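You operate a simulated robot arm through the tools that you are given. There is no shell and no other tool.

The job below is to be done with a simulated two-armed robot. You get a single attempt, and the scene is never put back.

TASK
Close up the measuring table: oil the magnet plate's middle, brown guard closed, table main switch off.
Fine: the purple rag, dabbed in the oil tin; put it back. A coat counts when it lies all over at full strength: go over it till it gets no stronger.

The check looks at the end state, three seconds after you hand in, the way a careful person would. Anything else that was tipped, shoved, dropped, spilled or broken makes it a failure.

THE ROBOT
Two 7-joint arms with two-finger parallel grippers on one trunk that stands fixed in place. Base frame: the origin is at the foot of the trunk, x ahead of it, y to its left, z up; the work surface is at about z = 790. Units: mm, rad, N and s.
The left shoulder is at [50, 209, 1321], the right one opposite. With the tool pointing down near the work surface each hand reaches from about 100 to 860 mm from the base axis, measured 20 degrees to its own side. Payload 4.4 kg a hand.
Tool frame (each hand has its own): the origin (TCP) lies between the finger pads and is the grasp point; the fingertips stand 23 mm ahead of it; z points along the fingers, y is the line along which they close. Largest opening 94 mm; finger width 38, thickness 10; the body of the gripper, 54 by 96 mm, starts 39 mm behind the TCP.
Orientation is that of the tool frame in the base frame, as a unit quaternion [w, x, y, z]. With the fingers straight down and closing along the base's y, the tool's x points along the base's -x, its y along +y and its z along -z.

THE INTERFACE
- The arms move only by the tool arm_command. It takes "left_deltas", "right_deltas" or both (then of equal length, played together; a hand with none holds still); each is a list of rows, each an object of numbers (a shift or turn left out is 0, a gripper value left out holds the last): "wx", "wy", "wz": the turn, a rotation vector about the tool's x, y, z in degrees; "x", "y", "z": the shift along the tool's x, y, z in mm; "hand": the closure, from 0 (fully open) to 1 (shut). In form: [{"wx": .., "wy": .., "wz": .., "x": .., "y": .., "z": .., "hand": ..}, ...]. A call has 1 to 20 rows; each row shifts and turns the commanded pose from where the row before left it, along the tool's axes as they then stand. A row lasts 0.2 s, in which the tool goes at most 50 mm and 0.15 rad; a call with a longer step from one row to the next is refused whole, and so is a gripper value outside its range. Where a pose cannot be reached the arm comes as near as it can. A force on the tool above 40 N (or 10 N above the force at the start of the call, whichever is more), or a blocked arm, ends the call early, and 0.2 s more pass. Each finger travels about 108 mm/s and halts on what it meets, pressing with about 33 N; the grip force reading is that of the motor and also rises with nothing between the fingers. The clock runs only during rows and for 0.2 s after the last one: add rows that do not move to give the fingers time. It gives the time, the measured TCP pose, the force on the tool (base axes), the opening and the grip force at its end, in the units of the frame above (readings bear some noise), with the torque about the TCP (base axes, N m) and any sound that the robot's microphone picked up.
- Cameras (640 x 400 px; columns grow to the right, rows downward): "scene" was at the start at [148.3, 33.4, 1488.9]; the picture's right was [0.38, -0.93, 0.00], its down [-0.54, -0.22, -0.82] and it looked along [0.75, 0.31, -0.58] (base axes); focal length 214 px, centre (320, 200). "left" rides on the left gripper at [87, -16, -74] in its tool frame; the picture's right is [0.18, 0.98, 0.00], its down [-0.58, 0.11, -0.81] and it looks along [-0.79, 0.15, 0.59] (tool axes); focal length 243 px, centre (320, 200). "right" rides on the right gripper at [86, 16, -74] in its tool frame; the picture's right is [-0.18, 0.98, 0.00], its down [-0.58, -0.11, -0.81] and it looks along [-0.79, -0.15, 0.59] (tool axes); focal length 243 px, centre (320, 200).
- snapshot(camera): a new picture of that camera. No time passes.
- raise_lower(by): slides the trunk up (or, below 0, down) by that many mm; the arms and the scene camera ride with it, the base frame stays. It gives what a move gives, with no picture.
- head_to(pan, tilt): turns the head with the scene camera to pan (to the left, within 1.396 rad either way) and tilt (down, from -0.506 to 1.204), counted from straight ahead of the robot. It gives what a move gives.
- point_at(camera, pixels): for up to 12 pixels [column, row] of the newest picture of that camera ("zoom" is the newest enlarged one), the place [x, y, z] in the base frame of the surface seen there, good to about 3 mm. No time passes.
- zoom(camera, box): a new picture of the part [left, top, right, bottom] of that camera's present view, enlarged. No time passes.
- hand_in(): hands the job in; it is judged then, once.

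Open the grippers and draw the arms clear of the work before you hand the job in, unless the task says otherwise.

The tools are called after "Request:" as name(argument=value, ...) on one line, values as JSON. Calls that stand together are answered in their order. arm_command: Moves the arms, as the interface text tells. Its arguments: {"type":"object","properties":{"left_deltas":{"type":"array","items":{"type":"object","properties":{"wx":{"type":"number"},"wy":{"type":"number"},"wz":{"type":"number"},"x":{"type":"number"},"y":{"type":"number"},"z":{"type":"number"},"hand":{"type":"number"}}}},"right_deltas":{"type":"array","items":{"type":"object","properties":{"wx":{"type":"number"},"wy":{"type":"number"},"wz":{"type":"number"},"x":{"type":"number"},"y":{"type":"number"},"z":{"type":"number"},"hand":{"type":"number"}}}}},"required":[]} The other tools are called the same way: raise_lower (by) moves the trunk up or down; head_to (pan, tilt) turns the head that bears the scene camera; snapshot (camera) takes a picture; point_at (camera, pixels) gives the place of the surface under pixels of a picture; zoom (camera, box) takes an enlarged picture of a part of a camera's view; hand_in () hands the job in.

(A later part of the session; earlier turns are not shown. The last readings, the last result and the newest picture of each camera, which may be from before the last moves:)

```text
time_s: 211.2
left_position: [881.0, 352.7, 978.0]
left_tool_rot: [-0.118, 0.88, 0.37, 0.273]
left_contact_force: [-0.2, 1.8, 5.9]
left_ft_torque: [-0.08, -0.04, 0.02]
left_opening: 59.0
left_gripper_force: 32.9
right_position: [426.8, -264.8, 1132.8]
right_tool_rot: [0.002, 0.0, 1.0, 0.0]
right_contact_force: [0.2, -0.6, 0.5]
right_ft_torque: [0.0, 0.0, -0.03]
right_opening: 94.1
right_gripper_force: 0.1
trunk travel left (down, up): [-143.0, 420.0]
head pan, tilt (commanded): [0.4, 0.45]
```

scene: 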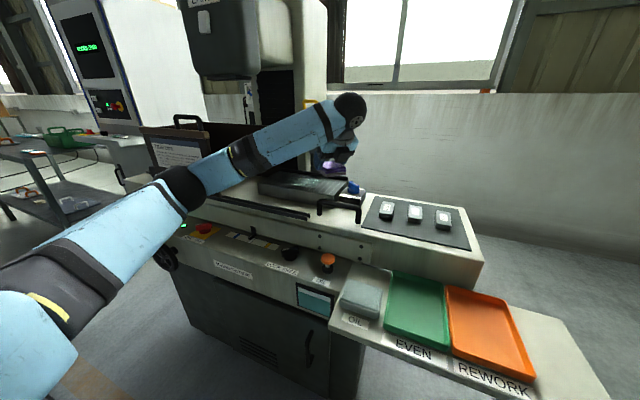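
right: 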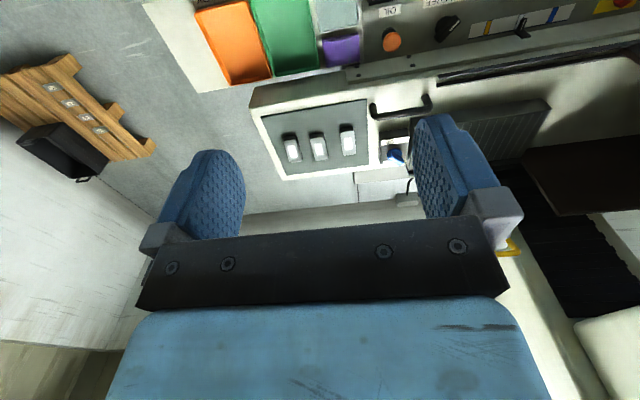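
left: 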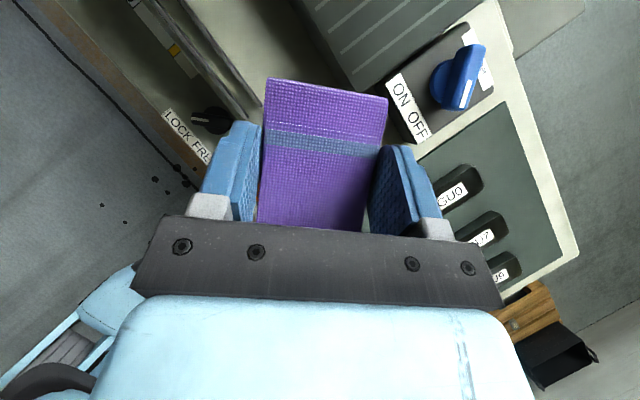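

Now I lift off and back away to inspect from the scene camera again.

Request:
arm_command(left_deltas=[{"x": 11.4, "z": -16.4}, {"x": 11.4, "z": -16.4}, {"x": -24.7, "y": -9, "z": -33.8}, {"x": -24.7, "y": -9, "z": -33.8}, {"x": -24.7, "y": -9, "z": -33.8}, {"x": -24.7, "y": -9, "z": -33.8}, {"x": -24.7, "y": -9, "z": -33.8}, {}])

Request:
zoom(camera="scene", box=[265, 165, 335, 200])

```text
time_s: 213.0
left_position: [709.3, 244.4, 1087.1]
left_tool_rot: [-0.117, 0.881, 0.369, 0.272]
left_contact_force: [0.1, -0.2, -0.4]
left_ft_torque: [-0.02, -0.01, -0.04]
left_opening: 59.0
left_gripper_force: 33.4
right_position: [428.5, -263.9, 1132.1]
right_tool_rot: [-0.001, 0.0, 1.0, 0.0]
right_contact_force: [0.3, -0.7, 0.6]
right_ft_torque: [-0.03, -0.03, 0.0]
right_opening: 94.2
right_gripper_force: 0.2
trunk travel left (down, up): [-143.0, 420.0]
head pan, tilt (commanded): [0.4, 0.45]
```

```text
9.14 times, centred on (300, 182) of scene
```

zoom: 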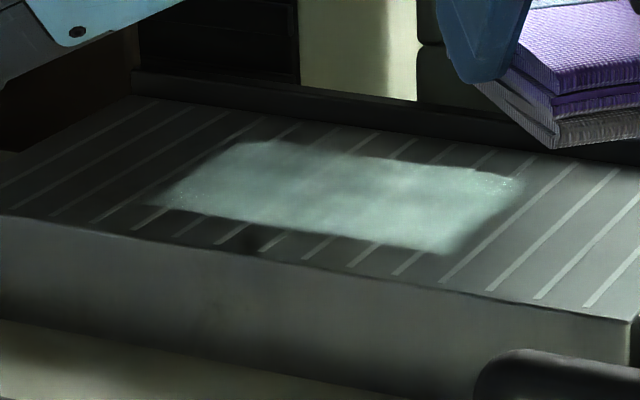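

The coat looks stronger and more even. I zoom tighter into both halves for a reference of its strength.

Request:
zoom(camera="scene", box=[279, 177, 303, 194])

Request:
zoom(camera="scene", box=[300, 178, 324, 195])

```text
16.00 times, centred on (291, 186) of scene
```

zoom: 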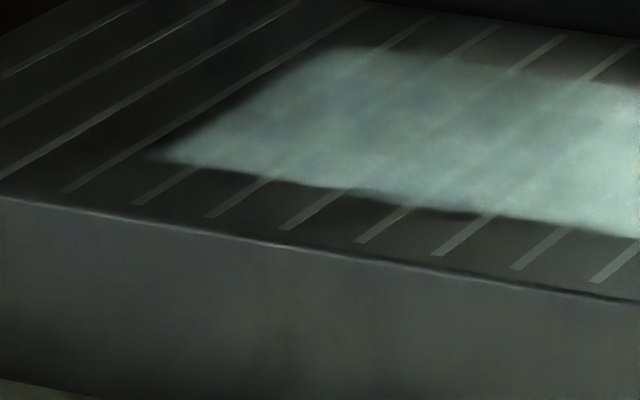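

```text
16.00 times, centred on (312, 186) of scene
```

zoom: 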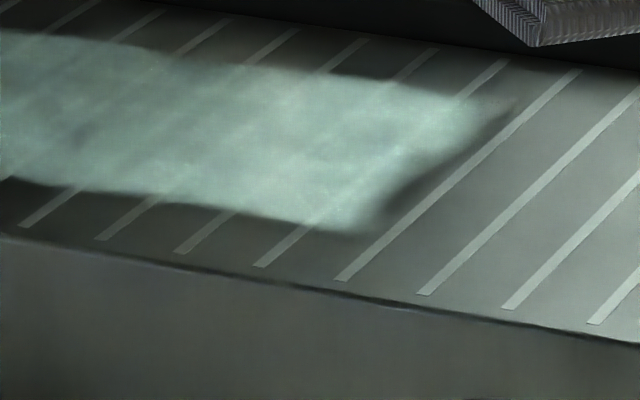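

The right end (y≈340) has an uneven edge, so strokes must go further that way. I'll first recharge the rag: back to the tin, undo the yaw, and lower to just above the pad.

Request:
arm_command(left_deltas=[{"x": -34.4, "y": -2.7, "z": -11.4}, {"x": -34.4, "y": -2.7, "z": -11.4}, {"x": -34.4, "y": -2.7, "z": -11.4}, {"x": -34.4, "y": -2.7, "z": -11.4}, {"x": -34.4, "y": -2.7, "z": -11.4}, {"x": -34.4, "y": -2.7, "z": -11.4}, {"x": -34.4, "y": -2.7, "z": -11.4}, {"wx": 4.3, "wz": -6.14}, {"wx": 4.3, "wz": -6.14}, {"wx": 4.3, "wz": -6.14}, {"wx": 4.3, "wz": -6.14}, {"wx": 4.3, "wz": -6.14}, {"wx": 4.3, "wz": -6.14}, {}])

Request:
arm_command(left_deltas=[{"x": -20.1, "z": 28.7}, {"x": -20.1, "z": 28.7}, {"x": -20.1, "z": 28.7}, {"x": -20.1, "z": 28.7}, {}])

```text
time_s: 216.0
left_position: [527.9, 81.7, 1015.7]
left_tool_rot: [-0.216, 0.671, 0.678, 0.208]
left_contact_force: [-0.4, 0.9, 0.1]
left_ft_torque: [-0.01, 0.0, 0.01]
left_opening: 59.1
left_gripper_force: 32.9
right_position: [427.5, -265.0, 1132.1]
right_tool_rot: [0.0, 0.0, 1.0, 0.0]
right_contact_force: [-0.3, -0.5, -0.7]
right_ft_torque: [-0.02, 0.0, -0.03]
right_opening: 94.3
right_gripper_force: 0.0
trunk travel left (down, up): [-143.0, 420.0]
head pan, tilt (commanded): [0.4, 0.45]
```

```text
time_s: 217.2
left_position: [523.1, 80.6, 876.3]
left_tool_rot: [-0.216, 0.671, 0.678, 0.208]
left_contact_force: [0.8, -0.2, 0.3]
left_ft_torque: [0.0, 0.01, -0.03]
left_opening: 59.3
left_gripper_force: 32.9
right_position: [428.4, -263.9, 1131.9]
right_tool_rot: [0.0, 0.001, 1.0, 0.0]
right_contact_force: [0.1, 0.2, 0.4]
right_ft_torque: [-0.04, 0.03, 0.0]
right_opening: 94.0
right_gripper_force: 0.0
trunk travel left (down, up): [-143.0, 420.0]
head pan, tilt (commanded): [0.4, 0.45]
```

At z=876. I lower to about 864, then half-millimetre steps to a light press.

Request:
arm_command(left_deltas=[{"x": -1.2, "z": 4.6}, {"x": -2.3, "z": 3.3}, {"x": -1.4, "z": 2.0}, {}])

Request:
arm_command(left_deltas=[{"x": -0.57, "z": 0.82}, {"x": -0.28, "z": 0.41}, {}])

```text
time_s: 218.2
left_position: [525.7, 83.8, 864.6]
left_tool_rot: [-0.216, 0.672, 0.677, 0.208]
left_contact_force: [-0.5, 0.5, 0.2]
left_ft_torque: [0.0, 0.0, 0.0]
left_opening: 59.2
left_gripper_force: 33.2
right_position: [427.3, -265.4, 1132.0]
right_tool_rot: [0.0, 0.0, 1.0, 0.0]
right_contact_force: [0.6, 0.0, 0.5]
right_ft_torque: [0.0, 0.0, 0.02]
right_opening: 94.2
right_gripper_force: 0.0
trunk travel left (down, up): [-143.0, 420.0]
head pan, tilt (commanded): [0.4, 0.45]
```

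```text
time_s: 219.0
left_position: [524.9, 83.1, 863.3]
left_tool_rot: [-0.216, 0.673, 0.676, 0.208]
left_contact_force: [1.1, -0.2, -0.9]
left_ft_torque: [0.01, 0.02, 0.01]
left_opening: 59.1
left_gripper_force: 33.2
right_position: [428.3, -264.0, 1132.6]
right_tool_rot: [0.001, 0.0, 1.0, 0.001]
right_contact_force: [-0.2, 0.0, 0.4]
right_ft_torque: [-0.02, -0.02, -0.03]
right_opening: 94.1
right_gripper_force: 0.1
trunk travel left (down, up): [-143.0, 420.0]
head pan, tilt (commanded): [0.4, 0.45]
```

Not touching yet at 863.3. Half-millimetre steps, checking each.

Request:
arm_command(left_deltas=[{"x": -0.28, "z": 0.41}, {"x": -0.28, "z": 0.41}, {}])

Request:
arm_command(left_deltas=[{"x": -0.28, "z": 0.41}, {}])

```text
time_s: 219.8
left_position: [526.1, 83.8, 862.0]
left_tool_rot: [-0.217, 0.672, 0.677, 0.208]
left_contact_force: [0.7, -0.1, -0.7]
left_ft_torque: [0.02, 0.0, -0.03]
left_opening: 58.8
left_gripper_force: 33.1
right_position: [428.9, -265.0, 1132.8]
right_tool_rot: [0.001, 0.0, 1.0, 0.0]
right_contact_force: [-0.1, -0.7, -0.1]
right_ft_torque: [0.01, 0.02, 0.03]
right_opening: 93.9
right_gripper_force: 0.0
trunk travel left (down, up): [-143.0, 420.0]
head pan, tilt (commanded): [0.4, 0.45]
```

```text
time_s: 220.4
left_position: [526.7, 83.0, 862.4]
left_tool_rot: [-0.215, 0.673, 0.676, 0.209]
left_contact_force: [0.7, -0.1, -1.5]
left_ft_torque: [-0.01, 0.0, 0.02]
left_opening: 59.0
left_gripper_force: 33.0
right_position: [427.5, -265.4, 1132.3]
right_tool_rot: [0.0, 0.0, 1.0, 0.0]
right_contact_force: [-0.5, 1.5, 0.3]
right_ft_torque: [0.01, 0.0, 0.0]
right_opening: 94.0
right_gripper_force: 0.1
trunk travel left (down, up): [-143.0, 420.0]
head pan, tilt (commanded): [0.4, 0.45]
```

Still free at ~862 (the rag has seated slightly higher in the grip). I continue.

Request:
arm_command(left_deltas=[{"x": -0.28, "z": 0.41}, {}])

Request:
arm_command(left_deltas=[{"x": -0.28, "z": 0.41}, {}])

Request:
arm_command(left_deltas=[{"x": -0.28, "z": 0.41}, {}])

```text
time_s: 221.0
left_position: [525.9, 83.3, 861.7]
left_tool_rot: [-0.216, 0.672, 0.677, 0.208]
left_contact_force: [0.9, 0.0, -1.0]
left_ft_torque: [-0.01, 0.02, -0.01]
left_opening: 59.1
left_gripper_force: 33.0
right_position: [428.9, -264.3, 1132.9]
right_tool_rot: [-0.001, 0.0, 1.0, 0.0]
right_contact_force: [-0.5, -0.9, 0.2]
right_ft_torque: [0.01, -0.02, 0.02]
right_opening: 93.7
right_gripper_force: 0.1
trunk travel left (down, up): [-143.0, 420.0]
head pan, tilt (commanded): [0.4, 0.45]
```

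```text
time_s: 221.6
left_position: [525.8, 83.7, 860.8]
left_tool_rot: [-0.216, 0.672, 0.677, 0.208]
left_contact_force: [0.1, -0.2, 0.0]
left_ft_torque: [0.01, -0.04, 0.01]
left_opening: 59.1
left_gripper_force: 32.6
right_position: [428.3, -264.7, 1132.8]
right_tool_rot: [0.0, 0.0, 1.0, 0.0]
right_contact_force: [0.2, 0.5, -0.5]
right_ft_torque: [-0.01, 0.0, 0.01]
right_opening: 94.0
right_gripper_force: 0.1
trunk travel left (down, up): [-143.0, 420.0]
head pan, tilt (commanded): [0.4, 0.45]
```

```text
time_s: 222.2
left_position: [525.2, 83.8, 860.0]
left_tool_rot: [-0.216, 0.672, 0.677, 0.208]
left_contact_force: [0.2, 0.0, 1.1]
left_ft_torque: [-0.09, -0.07, 0.01]
left_opening: 58.9
left_gripper_force: 33.2
right_position: [427.4, -265.0, 1132.6]
right_tool_rot: [0.001, -0.001, 1.0, 0.0]
right_contact_force: [-0.2, -0.3, -0.1]
right_ft_torque: [-0.01, -0.02, 0.02]
right_opening: 94.1
right_gripper_force: 0.1
trunk travel left (down, up): [-143.0, 420.0]
head pan, tilt (commanded): [0.4, 0.45]
```

Contact begins (1.1 N, torque rising). One more 0.5 mm and a short hold, then check.

Request:
arm_command(left_deltas=[{"x": -0.28, "z": 0.41}, {}, {}])

Request:
arm_command(left_deltas=[{"x": -0.14, "z": 0.2}, {}, {}])

```text
time_s: 223.0
left_position: [525.7, 82.3, 860.7]
left_tool_rot: [-0.216, 0.672, 0.677, 0.209]
left_contact_force: [1.0, 0.0, 6.4]
left_ft_torque: [-0.35, -0.23, 0.04]
left_opening: 58.9
left_gripper_force: 32.9
right_position: [428.5, -265.4, 1133.1]
right_tool_rot: [0.001, 0.001, 1.0, 0.0]
right_contact_force: [0.2, 0.5, -0.6]
right_ft_torque: [-0.01, -0.01, -0.04]
right_opening: 93.9
right_gripper_force: 0.0
trunk travel left (down, up): [-143.0, 420.0]
head pan, tilt (commanded): [0.4, 0.45]
```

```text
time_s: 223.8
left_position: [526.0, 83.7, 860.2]
left_tool_rot: [-0.216, 0.672, 0.677, 0.208]
left_contact_force: [1.6, -1.6, 10.8]
left_ft_torque: [-0.38, -0.33, -0.03]
left_opening: 58.9
left_gripper_force: 33.2
right_position: [427.3, -264.9, 1132.3]
right_tool_rot: [0.001, 0.0, 1.0, 0.0]
right_contact_force: [0.1, 0.1, 0.5]
right_ft_torque: [0.01, 0.02, 0.0]
right_opening: 93.8
right_gripper_force: 0.0
trunk travel left (down, up): [-143.0, 420.0]
head pan, tilt (commanded): [0.4, 0.45]
```

Recharged with a ~10 N press. I lift, yaw −45° and carry the rag to above (832, 345).

Request:
arm_command(left_deltas=[{"x": 22.2, "z": -31.8}, {"x": 22.2, "z": -31.8}, {"x": 22.2, "z": -31.8}, {"x": 22.2, "z": -31.8}, {"wx": -4.3, "wz": 6.14}, {"wx": -4.3, "wz": 6.14}, {"wx": -4.3, "wz": 6.14}, {"wx": -4.3, "wz": 6.14}, {"wx": -4.3, "wz": 6.14}, {"wx": -4.3, "wz": 6.14}, {}])

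Request:
arm_command(left_deltas=[{"x": 36.4, "y": 3.6, "z": 17.9}, {"x": 36.4, "y": 3.6, "z": 17.9}, {"x": 36.4, "y": 3.6, "z": 17.9}, {"x": 36.4, "y": 3.6, "z": 17.9}, {"x": 36.4, "y": 3.6, "z": 17.9}, {"x": 36.4, "y": 3.6, "z": 17.9}, {"x": 36.4, "y": 3.6, "z": 17.9}, {"x": 36.4, "y": 3.6, "z": 17.9}, {"x": 36.4, "y": 3.6, "z": 17.9}, {"x": 36.4, "y": 3.6, "z": 17.9}, {}])

Request:
zoom(camera="scene", box=[240, 120, 370, 220])

```text
time_s: 226.2
left_position: [527.0, 81.9, 1013.4]
left_tool_rot: [-0.118, 0.881, 0.368, 0.273]
left_contact_force: [-0.3, 0.1, -0.6]
left_ft_torque: [0.0, -0.03, 0.0]
left_opening: 59.1
left_gripper_force: 32.9
right_position: [427.3, -265.0, 1132.4]
right_tool_rot: [0.0, 0.0, 1.0, 0.0]
right_contact_force: [-0.1, 0.0, -0.9]
right_ft_torque: [0.02, -0.02, 0.0]
right_opening: 93.9
right_gripper_force: 0.0
trunk travel left (down, up): [-143.0, 420.0]
head pan, tilt (commanded): [0.4, 0.45]
```

```text
time_s: 228.6
left_position: [832.3, 342.3, 1074.6]
left_tool_rot: [-0.118, 0.88, 0.37, 0.273]
left_contact_force: [-0.6, -0.2, -0.2]
left_ft_torque: [-0.01, -0.01, -0.03]
left_opening: 59.2
left_gripper_force: 32.9
right_position: [428.5, -265.3, 1131.2]
right_tool_rot: [0.0, 0.0, 1.0, 0.001]
right_contact_force: [0.2, -0.1, 0.4]
right_ft_torque: [0.01, -0.02, -0.01]
right_opening: 94.0
right_gripper_force: 0.1
trunk travel left (down, up): [-143.0, 420.0]
head pan, tilt (commanded): [0.4, 0.45]
```

```text
4.00 times, centred on (305, 170) of scene
```

zoom: 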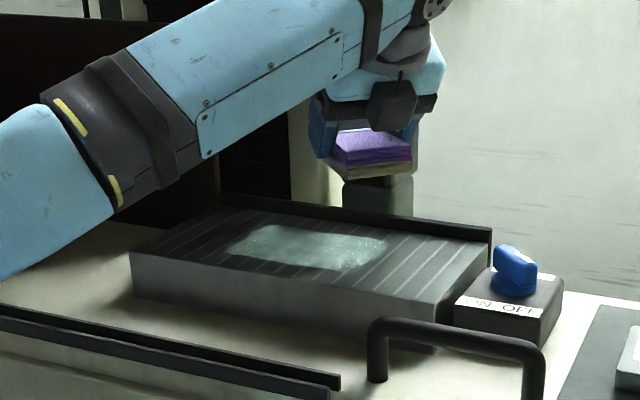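

The rag is recharged (lighter lower layers). I lower to about z≈981 at (832, 337).

Request:
arm_command(left_deltas=[{"x": -14, "y": 0.9, "z": 18.7}, {"x": -14, "y": 0.9, "z": 18.7}, {"x": -14, "y": 0.9, "z": 18.7}, {"x": -14, "y": 0.9, "z": 18.7}, {}])

Request:
arm_command(left_deltas=[{"x": -0.57, "z": 0.82}, {"x": -0.57, "z": 0.82}, {"x": -0.28, "z": 0.41}, {}])

```text
time_s: 229.8
left_position: [833.8, 339.1, 981.1]
left_tool_rot: [-0.118, 0.88, 0.369, 0.273]
left_contact_force: [0.0, 0.5, -0.6]
left_ft_torque: [0.02, 0.02, -0.03]
left_opening: 59.3
left_gripper_force: 33.3
right_position: [426.8, -264.5, 1132.5]
right_tool_rot: [-0.001, 0.0, 1.0, 0.0]
right_contact_force: [0.1, 0.0, -0.3]
right_ft_torque: [-0.02, 0.01, -0.02]
right_opening: 94.0
right_gripper_force: 0.1
trunk travel left (down, up): [-143.0, 420.0]
head pan, tilt (commanded): [0.4, 0.45]
```

```text
time_s: 230.8
left_position: [833.9, 339.2, 978.2]
left_tool_rot: [-0.118, 0.88, 0.37, 0.273]
left_contact_force: [-0.4, 0.0, -0.6]
left_ft_torque: [-0.01, -0.01, -0.02]
left_opening: 58.8
left_gripper_force: 33.0
right_position: [427.6, -265.0, 1132.3]
right_tool_rot: [0.0, 0.001, 1.0, 0.0]
right_contact_force: [-0.1, 0.3, 0.2]
right_ft_torque: [0.01, -0.02, -0.01]
right_opening: 94.3
right_gripper_force: 0.1
trunk travel left (down, up): [-143.0, 420.0]
head pan, tilt (commanded): [0.4, 0.45]
```

At 978, still free. Stepping down 0.5 mm at a time.

Request:
arm_command(left_deltas=[{"x": -0.28, "z": 0.41}, {"x": -0.28, "z": 0.41}, {}])

Request:
arm_command(left_deltas=[{"x": -0.28, "z": 0.41}, {}])

Request:
arm_command(left_deltas=[{"x": -0.28, "z": 0.41}, {}])

```text
time_s: 231.6
left_position: [833.0, 340.4, 976.4]
left_tool_rot: [-0.118, 0.881, 0.369, 0.273]
left_contact_force: [2.1, -0.4, 2.3]
left_ft_torque: [0.01, -0.2, 0.0]
left_opening: 59.2
left_gripper_force: 33.2
right_position: [426.8, -264.2, 1132.8]
right_tool_rot: [0.0, 0.0, 1.0, 0.0]
right_contact_force: [0.2, 0.1, 0.3]
right_ft_torque: [-0.01, -0.01, 0.01]
right_opening: 94.0
right_gripper_force: 0.0
trunk travel left (down, up): [-143.0, 420.0]
head pan, tilt (commanded): [0.4, 0.45]
```

```text
time_s: 232.2
left_position: [834.1, 340.1, 977.9]
left_tool_rot: [-0.117, 0.881, 0.369, 0.273]
left_contact_force: [-0.7, 0.2, 3.8]
left_ft_torque: [0.01, -0.2, 0.0]
left_opening: 59.2
left_gripper_force: 33.2
right_position: [426.7, -266.1, 1133.0]
right_tool_rot: [0.001, 0.0, 1.0, 0.0]
right_contact_force: [0.2, 0.6, 0.4]
right_ft_torque: [0.0, 0.0, -0.01]
right_opening: 94.0
right_gripper_force: 0.1
trunk travel left (down, up): [-143.0, 420.0]
head pan, tilt (commanded): [0.4, 0.45]
```

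```text
time_s: 232.8
left_position: [834.0, 339.8, 978.0]
left_tool_rot: [-0.118, 0.88, 0.37, 0.274]
left_contact_force: [2.5, 0.9, 7.1]
left_ft_torque: [0.06, -0.27, 0.01]
left_opening: 59.1
left_gripper_force: 33.2
right_position: [427.1, -265.1, 1132.2]
right_tool_rot: [0.002, 0.0, 1.0, 0.001]
right_contact_force: [-1.3, -0.8, 0.0]
right_ft_torque: [0.03, 0.02, 0.01]
right_opening: 94.0
right_gripper_force: 0.0
trunk travel left (down, up): [-143.0, 420.0]
head pan, tilt (commanded): [0.4, 0.45]
```

7 N. Stroke 1 at x≈833 from y 339 to 475, then back along x≈856.

Request:
arm_command(left_deltas=[{"x": 5.67, "y": -6.77, "z": 4.0}, {"x": 5.67, "y": -6.77, "z": 4.0}, {"x": 5.67, "y": -6.77, "z": 4.0}, {"x": 5.67, "y": -6.77, "z": 4.0}, {"x": 5.67, "y": -6.77, "z": 4.0}, {"x": 5.67, "y": -6.77, "z": 4.0}, {"x": 5.67, "y": -6.77, "z": 4.0}, {"x": 5.67, "y": -6.77, "z": 4.0}, {"x": 5.67, "y": -6.77, "z": 4.0}, {"x": 5.67, "y": -6.77, "z": 4.0}, {"x": 5.67, "y": -6.77, "z": 4.0}, {"x": 5.67, "y": -6.77, "z": 4.0}, {"x": 5.67, "y": -6.77, "z": 4.0}, {"x": 5.67, "y": -6.77, "z": 4.0}, {"x": 4.4, "y": 5.5, "z": 3.05}, {"x": 4.4, "y": 5.5, "z": 3.05}, {"x": 4.4, "y": 5.5, "z": 3.05}])

Request:
arm_command(left_deltas=[{"x": -5.67, "y": 6.77, "z": -4.0}, {"x": -5.67, "y": 6.77, "z": -4.0}, {"x": -5.67, "y": 6.77, "z": -4.0}, {"x": -5.67, "y": 6.77, "z": -4.0}, {"x": -5.67, "y": 6.77, "z": -4.0}, {"x": -5.67, "y": 6.77, "z": -4.0}, {"x": -5.67, "y": 6.77, "z": -4.0}, {"x": -5.67, "y": 6.77, "z": -4.0}, {"x": -5.67, "y": 6.77, "z": -4.0}, {"x": -5.67, "y": 6.77, "z": -4.0}, {"x": -5.67, "y": 6.77, "z": -4.0}, {"x": -5.67, "y": 6.77, "z": -4.0}, {"x": -5.67, "y": 6.77, "z": -4.0}, {"x": -5.67, "y": 6.77, "z": -4.0}, {"x": 4.4, "y": 5.5, "z": 3.05}, {"x": 4.4, "y": 5.5, "z": 3.05}, {"x": 4.4, "y": 5.5, "z": 3.05}])

```text
time_s: 236.4
left_position: [854.9, 474.4, 977.1]
left_tool_rot: [-0.118, 0.88, 0.37, 0.274]
left_contact_force: [-2.2, 1.1, 7.4]
left_ft_torque: [0.03, -0.06, 0.06]
left_opening: 59.1
left_gripper_force: 33.0
right_position: [428.2, -265.3, 1132.3]
right_tool_rot: [0.0, 0.0, 1.0, 0.0]
right_contact_force: [0.2, -0.1, -0.2]
right_ft_torque: [0.0, -0.01, -0.01]
right_opening: 94.1
right_gripper_force: 0.1
trunk travel left (down, up): [-143.0, 420.0]
head pan, tilt (commanded): [0.4, 0.45]
```

```text
time_s: 240.0
left_position: [878.9, 339.0, 976.9]
left_tool_rot: [-0.118, 0.881, 0.369, 0.274]
left_contact_force: [-1.5, -1.3, 3.8]
left_ft_torque: [-0.16, -0.03, -0.06]
left_opening: 58.9
left_gripper_force: 33.2
right_position: [428.0, -265.7, 1132.7]
right_tool_rot: [0.002, 0.0, 1.0, 0.001]
right_contact_force: [0.6, -0.3, -0.1]
right_ft_torque: [0.05, -0.02, 0.0]
right_opening: 93.8
right_gripper_force: 0.2
trunk travel left (down, up): [-143.0, 420.0]
head pan, tilt (commanded): [0.4, 0.45]
```

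Force is 3.8 N here; I press 0.5 mm more and stroke along x≈880 to y 475 and back.

Request:
arm_command(left_deltas=[{"x": -0.28, "z": 0.41}, {"x": 5.67, "y": -6.77, "z": 4.0}, {"x": 5.67, "y": -6.77, "z": 4.0}, {"x": 5.67, "y": -6.77, "z": 4.0}, {"x": 5.67, "y": -6.77, "z": 4.0}, {"x": 5.67, "y": -6.77, "z": 4.0}, {"x": 5.67, "y": -6.77, "z": 4.0}, {"x": 5.67, "y": -6.77, "z": 4.0}, {"x": 5.67, "y": -6.77, "z": 4.0}, {"x": 5.67, "y": -6.77, "z": 4.0}, {"x": 5.67, "y": -6.77, "z": 4.0}, {"x": 5.67, "y": -6.77, "z": 4.0}, {"x": 5.67, "y": -6.77, "z": 4.0}, {"x": 5.67, "y": -6.77, "z": 4.0}, {"x": 5.67, "y": -6.77, "z": 4.0}])

Request:
arm_command(left_deltas=[{"x": -5.67, "y": 6.77, "z": -4.0}, {"x": -5.67, "y": 6.77, "z": -4.0}, {"x": -5.67, "y": 6.77, "z": -4.0}, {"x": -5.67, "y": 6.77, "z": -4.0}, {"x": -5.67, "y": 6.77, "z": -4.0}, {"x": -5.67, "y": 6.77, "z": -4.0}, {"x": -5.67, "y": 6.77, "z": -4.0}, {"x": -5.67, "y": 6.77, "z": -4.0}, {"x": -5.67, "y": 6.77, "z": -4.0}, {"x": -5.67, "y": 6.77, "z": -4.0}, {"x": -5.67, "y": 6.77, "z": -4.0}, {"x": -5.67, "y": 6.77, "z": -4.0}, {"x": -5.67, "y": 6.77, "z": -4.0}, {"x": -5.67, "y": 6.77, "z": -4.0}, {"x": -4.6, "y": -5.7, "z": -3.15}, {"x": -4.6, "y": -5.7, "z": -3.15}, {"x": -4.6, "y": -5.7, "z": -3.15}])

```text
time_s: 243.2
left_position: [879.9, 473.0, 977.5]
left_tool_rot: [-0.118, 0.88, 0.369, 0.274]
left_contact_force: [-0.5, -2.1, 8.2]
left_ft_torque: [-0.13, -0.05, -0.02]
left_opening: 59.2
left_gripper_force: 33.3
right_position: [426.7, -265.9, 1132.4]
right_tool_rot: [0.001, -0.001, 1.0, 0.001]
right_contact_force: [0.6, -0.7, 0.6]
right_ft_torque: [-0.02, 0.0, 0.02]
right_opening: 93.7
right_gripper_force: 0.1
trunk travel left (down, up): [-143.0, 420.0]
head pan, tilt (commanded): [0.4, 0.45]
```

```text
time_s: 246.8
left_position: [855.1, 340.0, 978.0]
left_tool_rot: [-0.118, 0.88, 0.37, 0.273]
left_contact_force: [4.0, -0.1, 9.0]
left_ft_torque: [-0.09, -0.13, -0.03]
left_opening: 59.3
left_gripper_force: 33.0
right_position: [427.0, -266.3, 1132.6]
right_tool_rot: [0.001, 0.0, 1.0, 0.0]
right_contact_force: [0.2, -0.6, -0.3]
right_ft_torque: [-0.02, -0.04, -0.01]
right_opening: 94.3
right_gripper_force: 0.0
trunk travel left (down, up): [-143.0, 420.0]
head pan, tilt (commanded): [0.4, 0.45]
```

One more pair of strokes: x≈855 out, x≈833 back.

Request:
arm_command(left_deltas=[{"x": 5.67, "y": -6.77, "z": 4.0}, {"x": 5.67, "y": -6.77, "z": 4.0}, {"x": 5.67, "y": -6.77, "z": 4.0}, {"x": 5.67, "y": -6.77, "z": 4.0}, {"x": 5.67, "y": -6.77, "z": 4.0}, {"x": 5.67, "y": -6.77, "z": 4.0}, {"x": 5.67, "y": -6.77, "z": 4.0}, {"x": 5.67, "y": -6.77, "z": 4.0}, {"x": 5.67, "y": -6.77, "z": 4.0}, {"x": 5.67, "y": -6.77, "z": 4.0}, {"x": 5.67, "y": -6.77, "z": 4.0}, {"x": 5.67, "y": -6.77, "z": 4.0}, {"x": 5.67, "y": -6.77, "z": 4.0}, {"x": 5.67, "y": -6.77, "z": 4.0}, {"x": -4.6, "y": -5.7, "z": -3.15}, {"x": -4.6, "y": -5.7, "z": -3.15}, {"x": -4.6, "y": -5.7, "z": -3.15}])

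Request:
arm_command(left_deltas=[{"x": -5.67, "y": 6.77, "z": -4.0}, {"x": -5.67, "y": 6.77, "z": -4.0}, {"x": -5.67, "y": 6.77, "z": -4.0}, {"x": -5.67, "y": 6.77, "z": -4.0}, {"x": -5.67, "y": 6.77, "z": -4.0}, {"x": -5.67, "y": 6.77, "z": -4.0}, {"x": -5.67, "y": 6.77, "z": -4.0}, {"x": -5.67, "y": 6.77, "z": -4.0}, {"x": -5.67, "y": 6.77, "z": -4.0}, {"x": -5.67, "y": 6.77, "z": -4.0}, {"x": -5.67, "y": 6.77, "z": -4.0}, {"x": -5.67, "y": 6.77, "z": -4.0}, {"x": -5.67, "y": 6.77, "z": -4.0}, {"x": -5.67, "y": 6.77, "z": -4.0}])

```text
time_s: 250.4
left_position: [831.4, 476.0, 975.7]
left_tool_rot: [-0.118, 0.88, 0.37, 0.275]
left_contact_force: [4.4, 0.4, 12.2]
left_ft_torque: [-0.06, -0.11, -0.02]
left_opening: 59.0
left_gripper_force: 33.4
right_position: [428.0, -267.6, 1132.0]
right_tool_rot: [0.0, 0.0, 1.0, 0.002]
right_contact_force: [0.9, -0.6, -0.3]
right_ft_torque: [0.02, 0.01, 0.02]
right_opening: 94.2
right_gripper_force: 0.0
trunk travel left (down, up): [-143.0, 420.0]
head pan, tilt (commanded): [0.4, 0.45]
```

```text
time_s: 253.4
left_position: [829.0, 338.4, 976.3]
left_tool_rot: [-0.118, 0.88, 0.369, 0.274]
left_contact_force: [-0.3, 1.5, 7.1]
left_ft_torque: [-0.05, -0.11, 0.04]
left_opening: 59.2
left_gripper_force: 32.7
right_position: [426.6, -263.9, 1133.0]
right_tool_rot: [0.001, 0.0, 1.0, 0.0]
right_contact_force: [0.3, 0.1, 0.2]
right_ft_torque: [0.01, -0.02, -0.03]
right_opening: 93.6
right_gripper_force: 0.0
trunk travel left (down, up): [-143.0, 420.0]
head pan, tilt (commanded): [0.4, 0.45]
```

Now lift off, back away and inspect again at the same zoom as before.

Request:
arm_command(left_deltas=[{"x": 11.4, "z": -16.4}, {"x": 11.4, "z": -16.4}, {"x": -21, "y": -4.5, "z": -36}, {"x": -21, "y": -4.5, "z": -36}, {"x": -21, "y": -4.5, "z": -36}, {"x": -21, "y": -4.5, "z": -36}, {}])

Request:
zoom(camera="scene", box=[265, 165, 335, 200])

Request:
zoom(camera="scene", box=[279, 177, 303, 194])

Request:
zoom(camera="scene", box=[300, 178, 324, 195])

```text
time_s: 255.0
left_position: [714.0, 242.7, 1086.7]
left_tool_rot: [-0.118, 0.881, 0.37, 0.272]
left_contact_force: [0.3, 1.3, -0.1]
left_ft_torque: [-0.01, -0.02, -0.02]
left_opening: 59.2
left_gripper_force: 33.2
right_position: [428.8, -264.5, 1132.2]
right_tool_rot: [0.001, 0.0, 1.0, -0.001]
right_contact_force: [-0.8, 0.3, 0.6]
right_ft_torque: [0.01, 0.02, -0.01]
right_opening: 94.0
right_gripper_force: 0.1
trunk travel left (down, up): [-143.0, 420.0]
head pan, tilt (commanded): [0.4, 0.45]
```

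```text
9.14 times, centred on (300, 182) of scene
```

zoom: 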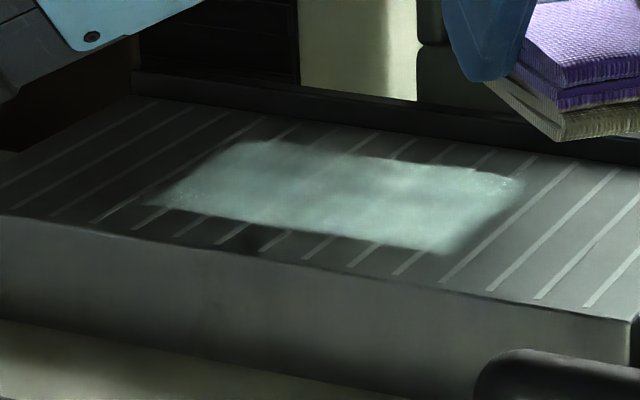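

```text
16.00 times, centred on (291, 186) of scene
```

zoom: 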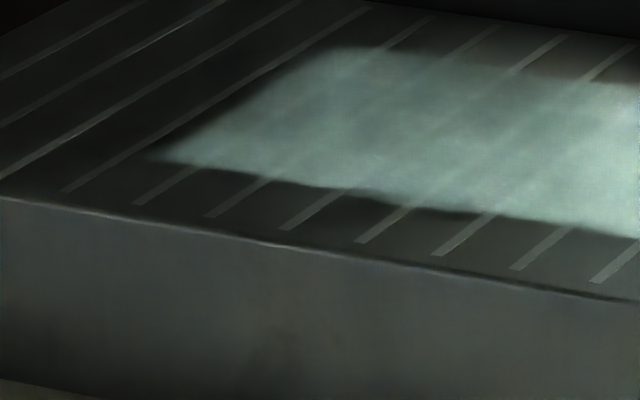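

```text
16.00 times, centred on (312, 186) of scene
```

zoom: 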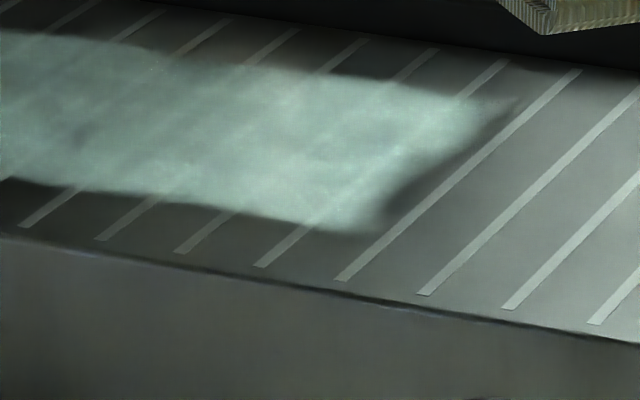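

The coat is identical to the previous check, so it's at full strength all over the zone. Now I take the rag back above its spot and undo the yaw.

Request:
arm_command(left_deltas=[{"x": -32.2, "y": 5.8, "z": -7.9}, {"x": -32.2, "y": 5.8, "z": -7.9}, {"x": -32.2, "y": 5.8, "z": -7.9}, {"x": -32.2, "y": 5.8, "z": -7.9}, {"x": -32.2, "y": 5.8, "z": -7.9}, {"x": -32.2, "y": 5.8, "z": -7.9}, {"wx": 4.3, "wz": -6.14}, {"wx": 4.3, "wz": -6.14}, {"wx": 4.3, "wz": -6.14}, {"wx": 4.3, "wz": -6.14}, {"wx": 4.3, "wz": -6.14}, {"wx": 4.3, "wz": -6.14}, {}])

```text
time_s: 257.8
left_position: [608.1, 87.0, 1015.4]
left_tool_rot: [-0.216, 0.672, 0.677, 0.208]
left_contact_force: [0.9, 0.4, -0.2]
left_ft_torque: [-0.04, -0.02, 0.01]
left_opening: 58.8
left_gripper_force: 32.6
right_position: [428.4, -265.1, 1132.8]
right_tool_rot: [0.0, 0.0, 1.0, 0.001]
right_contact_force: [-0.7, 0.6, 0.6]
right_ft_torque: [-0.01, -0.05, 0.01]
right_opening: 93.6
right_gripper_force: 0.0
trunk travel left (down, up): [-143.0, 420.0]
head pan, tilt (commanded): [0.4, 0.45]
```

At (608, 87, 1015). I descend to about z=842 above the rag's place.

Request:
arm_command(left_deltas=[{"x": -19.9, "z": 28.4}, {"x": -19.9, "z": 28.4}, {"x": -19.9, "z": 28.4}, {"x": -19.9, "z": 28.4}, {"x": -19.9, "z": 28.4}, {}])

Request:
snapshot(camera="left")

Request:
head_to(pan=0.1, tilt=0.5)

Request:
zoom(camera="scene", box=[260, 210, 350, 300])

```text
time_s: 259.2
left_position: [606.9, 86.1, 843.4]
left_tool_rot: [-0.216, 0.672, 0.677, 0.209]
left_contact_force: [-0.5, -0.1, -0.5]
left_ft_torque: [0.02, -0.01, 0.04]
left_opening: 59.1
left_gripper_force: 33.8
right_position: [425.9, -266.3, 1132.8]
right_tool_rot: [0.0, 0.0, 1.0, -0.001]
right_contact_force: [0.1, -0.6, 0.8]
right_ft_torque: [-0.02, 0.01, 0.03]
right_opening: 93.9
right_gripper_force: 0.1
trunk travel left (down, up): [-143.0, 420.0]
head pan, tilt (commanded): [0.4, 0.45]
```

```text
taken
```

left: 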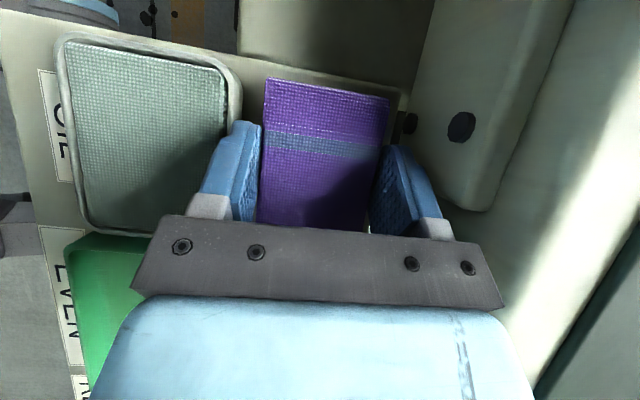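

```text
time_s: 260.0
left_position: [607.5, 85.2, 843.0]
left_tool_rot: [-0.216, 0.673, 0.677, 0.208]
left_contact_force: [0.2, 0.4, -0.9]
left_ft_torque: [-0.05, -0.01, -0.01]
left_opening: 59.1
left_gripper_force: 33.1
right_position: [427.4, -264.5, 1132.6]
right_tool_rot: [0.0, 0.0, 1.0, 0.0]
right_contact_force: [-0.2, 0.0, -0.7]
right_ft_torque: [-0.04, -0.02, 0.0]
right_opening: 93.8
right_gripper_force: 0.1
trunk travel left (down, up): [-143.0, 420.0]
head pan, tilt (commanded): [0.099, 0.499]
```

```text
4.44 times, centred on (305, 255) of scene
```

zoom: 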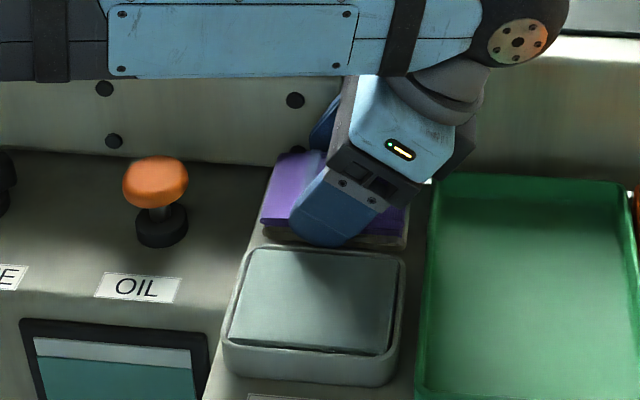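

Everything aligned. I lower 8 mm gently, then half-millimetre steps to contact with the shelf.

Request:
arm_command(left_deltas=[{"x": -1.15, "y": 1, "z": 1.64}, {"x": -1.15, "z": 1.64}, {"x": -1.15, "z": 1.64}, {"x": -1.15, "z": 1.64}, {}])

Request:
arm_command(left_deltas=[{"x": -0.4, "z": 0.57}, {"x": -0.4, "z": 0.57}, {}])

Request:
arm_command(left_deltas=[{"x": -0.28, "z": 0.41}, {}])

```text
time_s: 261.2
left_position: [608.6, 85.8, 834.7]
left_tool_rot: [-0.216, 0.672, 0.677, 0.209]
left_contact_force: [0.8, 0.4, -0.9]
left_ft_torque: [0.01, -0.02, 0.02]
left_opening: 59.0
left_gripper_force: 32.7
right_position: [428.9, -264.2, 1132.2]
right_tool_rot: [0.0, -0.001, 1.0, 0.0]
right_contact_force: [-0.1, -0.2, -0.4]
right_ft_torque: [-0.03, -0.03, -0.01]
right_opening: 94.1
right_gripper_force: 0.0
trunk travel left (down, up): [-143.0, 420.0]
head pan, tilt (commanded): [0.099, 0.499]
```

```text
time_s: 262.0
left_position: [609.0, 86.6, 832.6]
left_tool_rot: [-0.216, 0.673, 0.676, 0.209]
left_contact_force: [1.1, -0.2, -0.8]
left_ft_torque: [0.01, 0.0, -0.01]
left_opening: 59.2
left_gripper_force: 33.4
right_position: [427.3, -264.7, 1132.0]
right_tool_rot: [0.001, 0.0, 1.0, -0.001]
right_contact_force: [-0.5, 0.2, -0.8]
right_ft_torque: [0.01, -0.02, 0.0]
right_opening: 94.0
right_gripper_force: 0.1
trunk travel left (down, up): [-143.0, 420.0]
head pan, tilt (commanded): [0.099, 0.499]
```

```text
time_s: 262.6
left_position: [606.8, 86.7, 831.3]
left_tool_rot: [-0.216, 0.672, 0.677, 0.207]
left_contact_force: [0.2, 0.3, 0.0]
left_ft_torque: [0.03, -0.01, -0.05]
left_opening: 59.2
left_gripper_force: 33.1
right_position: [426.2, -264.5, 1131.4]
right_tool_rot: [-0.001, -0.001, 1.0, 0.0]
right_contact_force: [-0.4, -0.3, -0.3]
right_ft_torque: [0.0, 0.0, -0.02]
right_opening: 94.3
right_gripper_force: 0.1
trunk travel left (down, up): [-143.0, 420.0]
head pan, tilt (commanded): [0.099, 0.499]
```

Still free at ~832. A few more half-millimetre steps.

Request:
arm_command(left_deltas=[{"x": -0.28, "z": 0.41}, {}])

Request:
arm_command(left_deltas=[{"x": -0.28, "z": 0.41}, {}])

Request:
arm_command(left_deltas=[{"x": -0.28, "z": 0.41}, {}])

```text
time_s: 263.2
left_position: [607.7, 86.3, 831.4]
left_tool_rot: [-0.216, 0.672, 0.677, 0.208]
left_contact_force: [-0.3, -0.1, 0.5]
left_ft_torque: [0.0, 0.0, -0.04]
left_opening: 59.0
left_gripper_force: 32.9
right_position: [428.3, -264.2, 1131.9]
right_tool_rot: [-0.001, 0.0, 1.0, 0.0]
right_contact_force: [0.6, 0.8, -0.3]
right_ft_torque: [0.01, 0.0, -0.03]
right_opening: 94.3
right_gripper_force: 0.1
trunk travel left (down, up): [-143.0, 420.0]
head pan, tilt (commanded): [0.099, 0.499]
```

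```text
time_s: 263.8
left_position: [608.8, 86.4, 832.0]
left_tool_rot: [-0.217, 0.671, 0.678, 0.207]
left_contact_force: [0.0, 1.2, 0.6]
left_ft_torque: [-0.03, 0.0, 0.02]
left_opening: 58.9
left_gripper_force: 33.4
right_position: [428.5, -264.6, 1132.7]
right_tool_rot: [0.0, 0.0, 1.0, 0.0]
right_contact_force: [0.1, 0.5, -0.2]
right_ft_torque: [0.01, -0.03, 0.02]
right_opening: 93.8
right_gripper_force: 0.2
trunk travel left (down, up): [-143.0, 420.0]
head pan, tilt (commanded): [0.099, 0.499]
```

```text
time_s: 264.4
left_position: [606.6, 85.5, 830.6]
left_tool_rot: [-0.216, 0.671, 0.678, 0.208]
left_contact_force: [0.1, -0.2, 4.2]
left_ft_torque: [-0.17, -0.11, 0.01]
left_opening: 58.9
left_gripper_force: 32.6
right_position: [428.1, -264.2, 1133.0]
right_tool_rot: [0.001, 0.001, 1.0, 0.0]
right_contact_force: [-1.2, 0.2, -0.2]
right_ft_torque: [0.02, 0.0, 0.01]
right_opening: 94.1
right_gripper_force: 0.0
trunk travel left (down, up): [-143.0, 420.0]
head pan, tilt (commanded): [0.099, 0.499]
```

Contact (4.2 N): the rag is on the shelf. I open the hand just to the former 67.6 mm and wait.

Request:
arm_command(left_deltas=[{"hand": 0.28}, {}, {}])

Request:
arm_command(left_deltas=[{"x": 5.7, "z": -8.2}, {"x": 8.6, "z": -12.3}, {"x": 8.6, "z": -12.3}, {"x": 8.6, "z": -12.3}, {"x": 11.5, "z": -16.4}, {"x": 11.5, "z": -16.4}, {}])

Request:
zoom(camera="scene", box=[260, 210, 350, 300])

Request:
snapshot(camera="left")

```text
time_s: 265.2
left_position: [608.4, 86.5, 830.7]
left_tool_rot: [-0.216, 0.672, 0.677, 0.207]
left_contact_force: [-0.4, 0.2, -0.6]
left_ft_torque: [-0.02, 0.0, -0.02]
left_opening: 67.8
left_gripper_force: 0.0
right_position: [428.0, -265.6, 1132.6]
right_tool_rot: [0.0, 0.0, 1.0, 0.0]
right_contact_force: [-0.2, -0.5, -0.6]
right_ft_torque: [0.02, 0.01, 0.02]
right_opening: 93.9
right_gripper_force: 0.1
trunk travel left (down, up): [-143.0, 420.0]
head pan, tilt (commanded): [0.099, 0.499]
```

```text
time_s: 266.8
left_position: [608.0, 85.8, 926.3]
left_tool_rot: [-0.216, 0.672, 0.677, 0.208]
left_contact_force: [-0.5, 0.1, 0.6]
left_ft_torque: [0.0, -0.03, 0.0]
left_opening: 67.5
left_gripper_force: 0.1
right_position: [427.6, -264.8, 1132.6]
right_tool_rot: [0.0, -0.001, 1.0, 0.0]
right_contact_force: [-0.1, -0.2, 0.8]
right_ft_torque: [0.0, 0.0, -0.01]
right_opening: 94.2
right_gripper_force: 0.2
trunk travel left (down, up): [-143.0, 420.0]
head pan, tilt (commanded): [0.099, 0.499]
```

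```text
4.44 times, centred on (305, 255) of scene
```

zoom: 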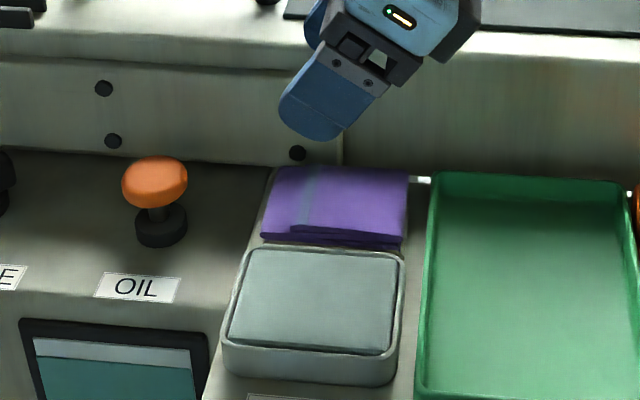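

```text
taken
```

left: 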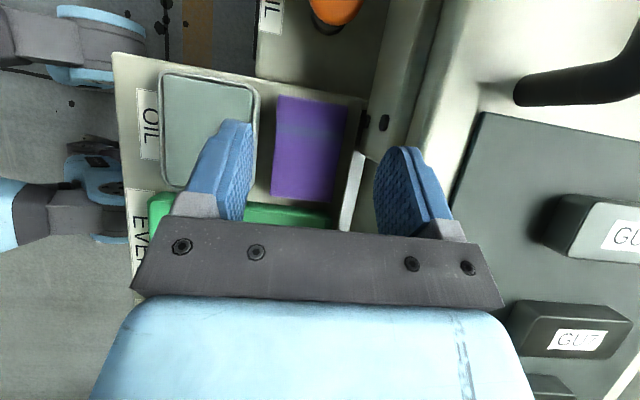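

The rag is back in its place. Next the guard: I zoom on its handle to measure it exactly (handle bar, posts, cap) before planning the grasp.

Request:
raise_lower(by=190)

Request:
head_to(pan=0.75, tilt=0.35)

Request:
snapshot(camera="scene")

```text
time_s: 268.9
left_position: [609.2, 87.3, 1116.7]
left_tool_rot: [-0.216, 0.672, 0.677, 0.209]
left_contact_force: [-0.3, -0.4, 0.2]
left_ft_torque: [0.0, 0.0, 0.04]
left_opening: 67.7
left_gripper_force: 0.1
right_position: [428.2, -265.0, 1322.2]
right_tool_rot: [0.0, 0.0, 1.0, -0.001]
right_contact_force: [0.1, -0.6, 0.1]
right_ft_torque: [0.02, -0.03, -0.02]
right_opening: 94.1
right_gripper_force: 0.1
trunk travel left (down, up): [-333.0, 230.0]
head pan, tilt (commanded): [0.099, 0.499]
```

```text
time_s: 269.9
left_position: [607.9, 87.2, 1117.3]
left_tool_rot: [-0.215, 0.672, 0.677, 0.209]
left_contact_force: [-0.1, 0.2, 1.0]
left_ft_torque: [-0.01, -0.01, 0.0]
left_opening: 67.7
left_gripper_force: 0.1
right_position: [427.7, -265.5, 1323.0]
right_tool_rot: [0.0, 0.0, 1.0, 0.0]
right_contact_force: [-0.4, -0.2, -0.7]
right_ft_torque: [-0.03, 0.0, 0.01]
right_opening: 93.9
right_gripper_force: 0.1
trunk travel left (down, up): [-333.0, 230.0]
head pan, tilt (commanded): [0.75, 0.351]
```

```text
taken
```

scene: 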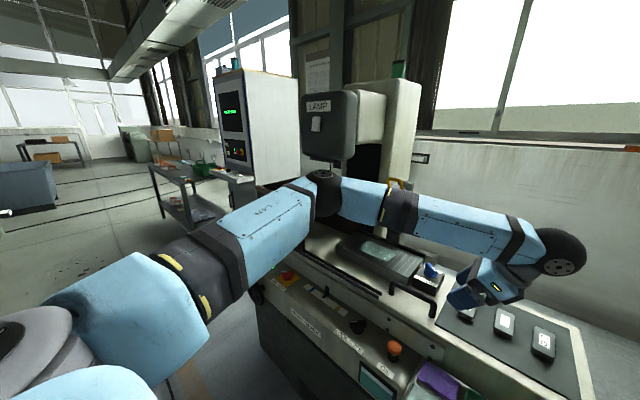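

The handle is hidden behind the elbow. I set the hand vertical again, then tilt it 45° forward (fingers pointing forward-down) before moving it outward.

Request:
arm_command(left_deltas=[{"wy": -8.4, "y": -12, "z": -10}, {"wy": -8.4, "y": -12, "z": -10}, {"wy": -8.4, "y": -12, "z": -10}, {"wy": -8.4, "y": -12, "z": -10}, {"wy": -1.2}, {}])

Request:
arm_command(left_deltas=[{"wx": -7.5}, {"wx": -7.5}, {"wx": -7.5}, {"wx": -7.5}, {"wx": -7.5}, {"wx": -7.5}, {}])

Request:
snapshot(camera="scene")

```text
time_s: 271.3
left_position: [562.0, 71.9, 1154.4]
left_tool_rot: [-0.004, 0.704, 0.711, -0.003]
left_contact_force: [-0.4, 0.5, 0.1]
left_ft_torque: [-0.03, -0.02, 0.0]
left_opening: 67.9
left_gripper_force: 0.0
right_position: [428.3, -264.5, 1322.9]
right_tool_rot: [0.0, 0.0, 1.0, 0.0]
right_contact_force: [0.0, -0.4, -0.6]
right_ft_torque: [0.01, -0.01, -0.04]
right_opening: 94.0
right_gripper_force: 0.0
trunk travel left (down, up): [-333.0, 230.0]
head pan, tilt (commanded): [0.75, 0.351]
```

```text
time_s: 272.9
left_position: [561.7, 69.9, 1155.4]
left_tool_rot: [0.265, 0.651, 0.658, 0.27]
left_contact_force: [0.2, 0.2, -0.5]
left_ft_torque: [0.0, 0.0, 0.0]
left_opening: 67.9
left_gripper_force: 0.0
right_position: [427.7, -265.1, 1321.2]
right_tool_rot: [0.001, 0.001, 1.0, 0.0]
right_contact_force: [-0.1, 0.3, 0.1]
right_ft_torque: [0.01, -0.01, -0.01]
right_opening: 94.1
right_gripper_force: 0.0
trunk travel left (down, up): [-333.0, 230.0]
head pan, tilt (commanded): [0.75, 0.351]
```

```text
taken
```

scene: 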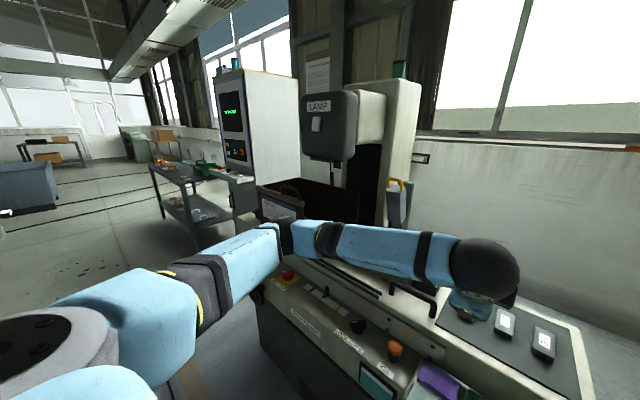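

The tilt is exact (approach direction (0.70, 0, −0.71)). The handle is visible again near (288,190); I zoom and measure it.

Request:
zoom(camera="scene", box=[245, 165, 345, 240])

Request:
zoom(camera="scene", box=[252, 172, 312, 212])

Request:
point_at(camera="zoom", pixels=[[305, 85], [330, 70], [380, 90], [450, 120], [500, 145], [340, 100], [490, 180], [400, 130], [420, 105], [100, 140], [540, 195], [535, 230]])

```text
5.33 times, centred on (295, 202) of scene
```

zoom: 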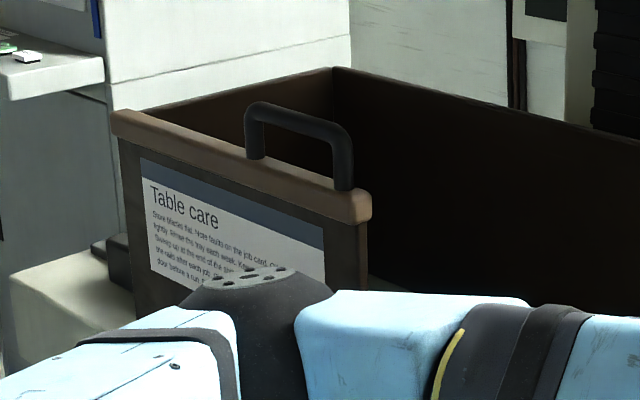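

```text
10.00 times, centred on (282, 192) of scene
```

zoom: 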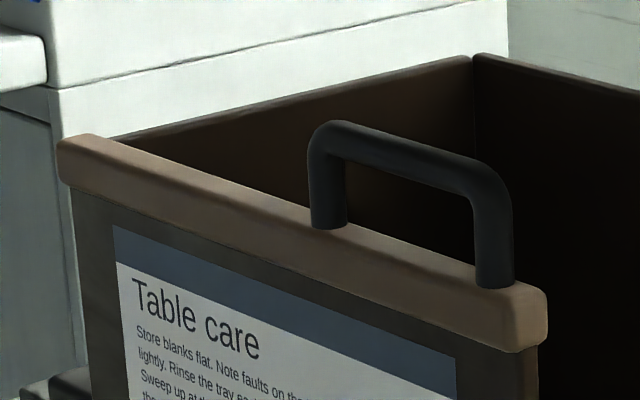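

```text
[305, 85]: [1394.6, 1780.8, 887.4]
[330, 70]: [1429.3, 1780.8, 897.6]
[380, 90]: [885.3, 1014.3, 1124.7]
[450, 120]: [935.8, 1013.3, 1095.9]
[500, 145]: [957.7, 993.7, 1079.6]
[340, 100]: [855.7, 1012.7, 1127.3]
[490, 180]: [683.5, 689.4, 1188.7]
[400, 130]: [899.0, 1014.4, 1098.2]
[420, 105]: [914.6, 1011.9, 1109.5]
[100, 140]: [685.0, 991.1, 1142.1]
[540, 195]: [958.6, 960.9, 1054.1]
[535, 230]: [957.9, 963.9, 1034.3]
```

I'll query points directly on the handle bar, posts and cap in this zoom.

Request:
point_at(camera="zoom", pixels=[[345, 132], [400, 152], [450, 172], [480, 185], [400, 165], [493, 240], [495, 275], [325, 190], [328, 220], [410, 255], [400, 235], [540, 310]])

```text
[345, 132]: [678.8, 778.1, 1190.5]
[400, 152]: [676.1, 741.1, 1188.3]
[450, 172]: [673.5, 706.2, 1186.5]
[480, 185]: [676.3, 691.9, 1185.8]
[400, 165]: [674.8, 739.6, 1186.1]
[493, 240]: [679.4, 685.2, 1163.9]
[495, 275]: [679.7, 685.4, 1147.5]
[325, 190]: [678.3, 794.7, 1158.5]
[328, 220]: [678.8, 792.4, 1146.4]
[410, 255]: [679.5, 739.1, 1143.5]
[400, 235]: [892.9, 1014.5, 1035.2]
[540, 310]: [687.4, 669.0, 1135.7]
```

Handle bar runs along y at about (684, 685–793, 1184), cap top z≈1144. I raise the hand to (600, 100, 1245) and start moving outward along y.

Request:
arm_command(left_deltas=[{"x": 10, "y": 30, "z": -12.6}, {"x": 10, "y": 30, "z": -12.6}, {"x": 10, "y": 30, "z": -12.6}, {}])

Request:
arm_command(left_deltas=[{"x": 38}, {"x": 38}, {"x": 38}, {"x": 38}, {"x": 38}, {"x": 38}, {}])

Request:
snapshot(camera="scene")

```text
time_s: 273.9
left_position: [598.2, 101.8, 1242.8]
left_tool_rot: [0.266, 0.651, 0.658, 0.269]
left_contact_force: [-0.3, -0.3, 0.7]
left_ft_torque: [-0.01, -0.03, 0.01]
left_opening: 67.6
left_gripper_force: 0.1
right_position: [427.2, -264.3, 1322.4]
right_tool_rot: [-0.001, 0.0, 1.0, 0.0]
right_contact_force: [0.6, 0.5, 0.1]
right_ft_torque: [-0.01, -0.03, -0.01]
right_opening: 94.2
right_gripper_force: 0.0
trunk travel left (down, up): [-333.0, 230.0]
head pan, tilt (commanded): [0.75, 0.351]
```

```text
time_s: 275.5
left_position: [596.9, 330.4, 1243.9]
left_tool_rot: [0.265, 0.651, 0.657, 0.271]
left_contact_force: [0.0, 0.7, 0.3]
left_ft_torque: [0.02, 0.03, 0.02]
left_opening: 67.7
left_gripper_force: 0.1
right_position: [427.4, -265.2, 1322.3]
right_tool_rot: [0.0, 0.0, 1.0, 0.001]
right_contact_force: [-0.8, -0.8, 0.1]
right_ft_torque: [0.0, 0.01, 0.0]
right_opening: 93.9
right_gripper_force: 0.0
trunk travel left (down, up): [-333.0, 230.0]
head pan, tilt (commanded): [0.75, 0.351]
```

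```text
taken
```

scene: 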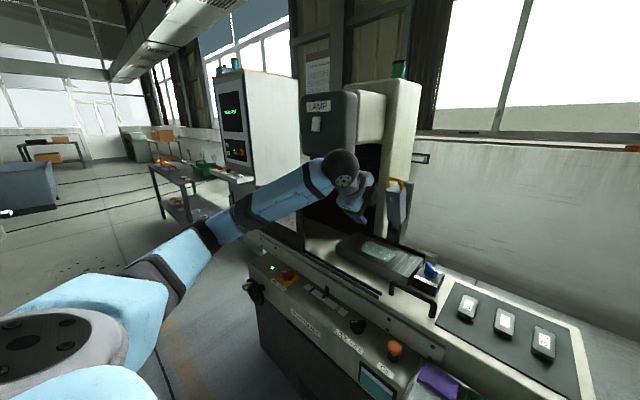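

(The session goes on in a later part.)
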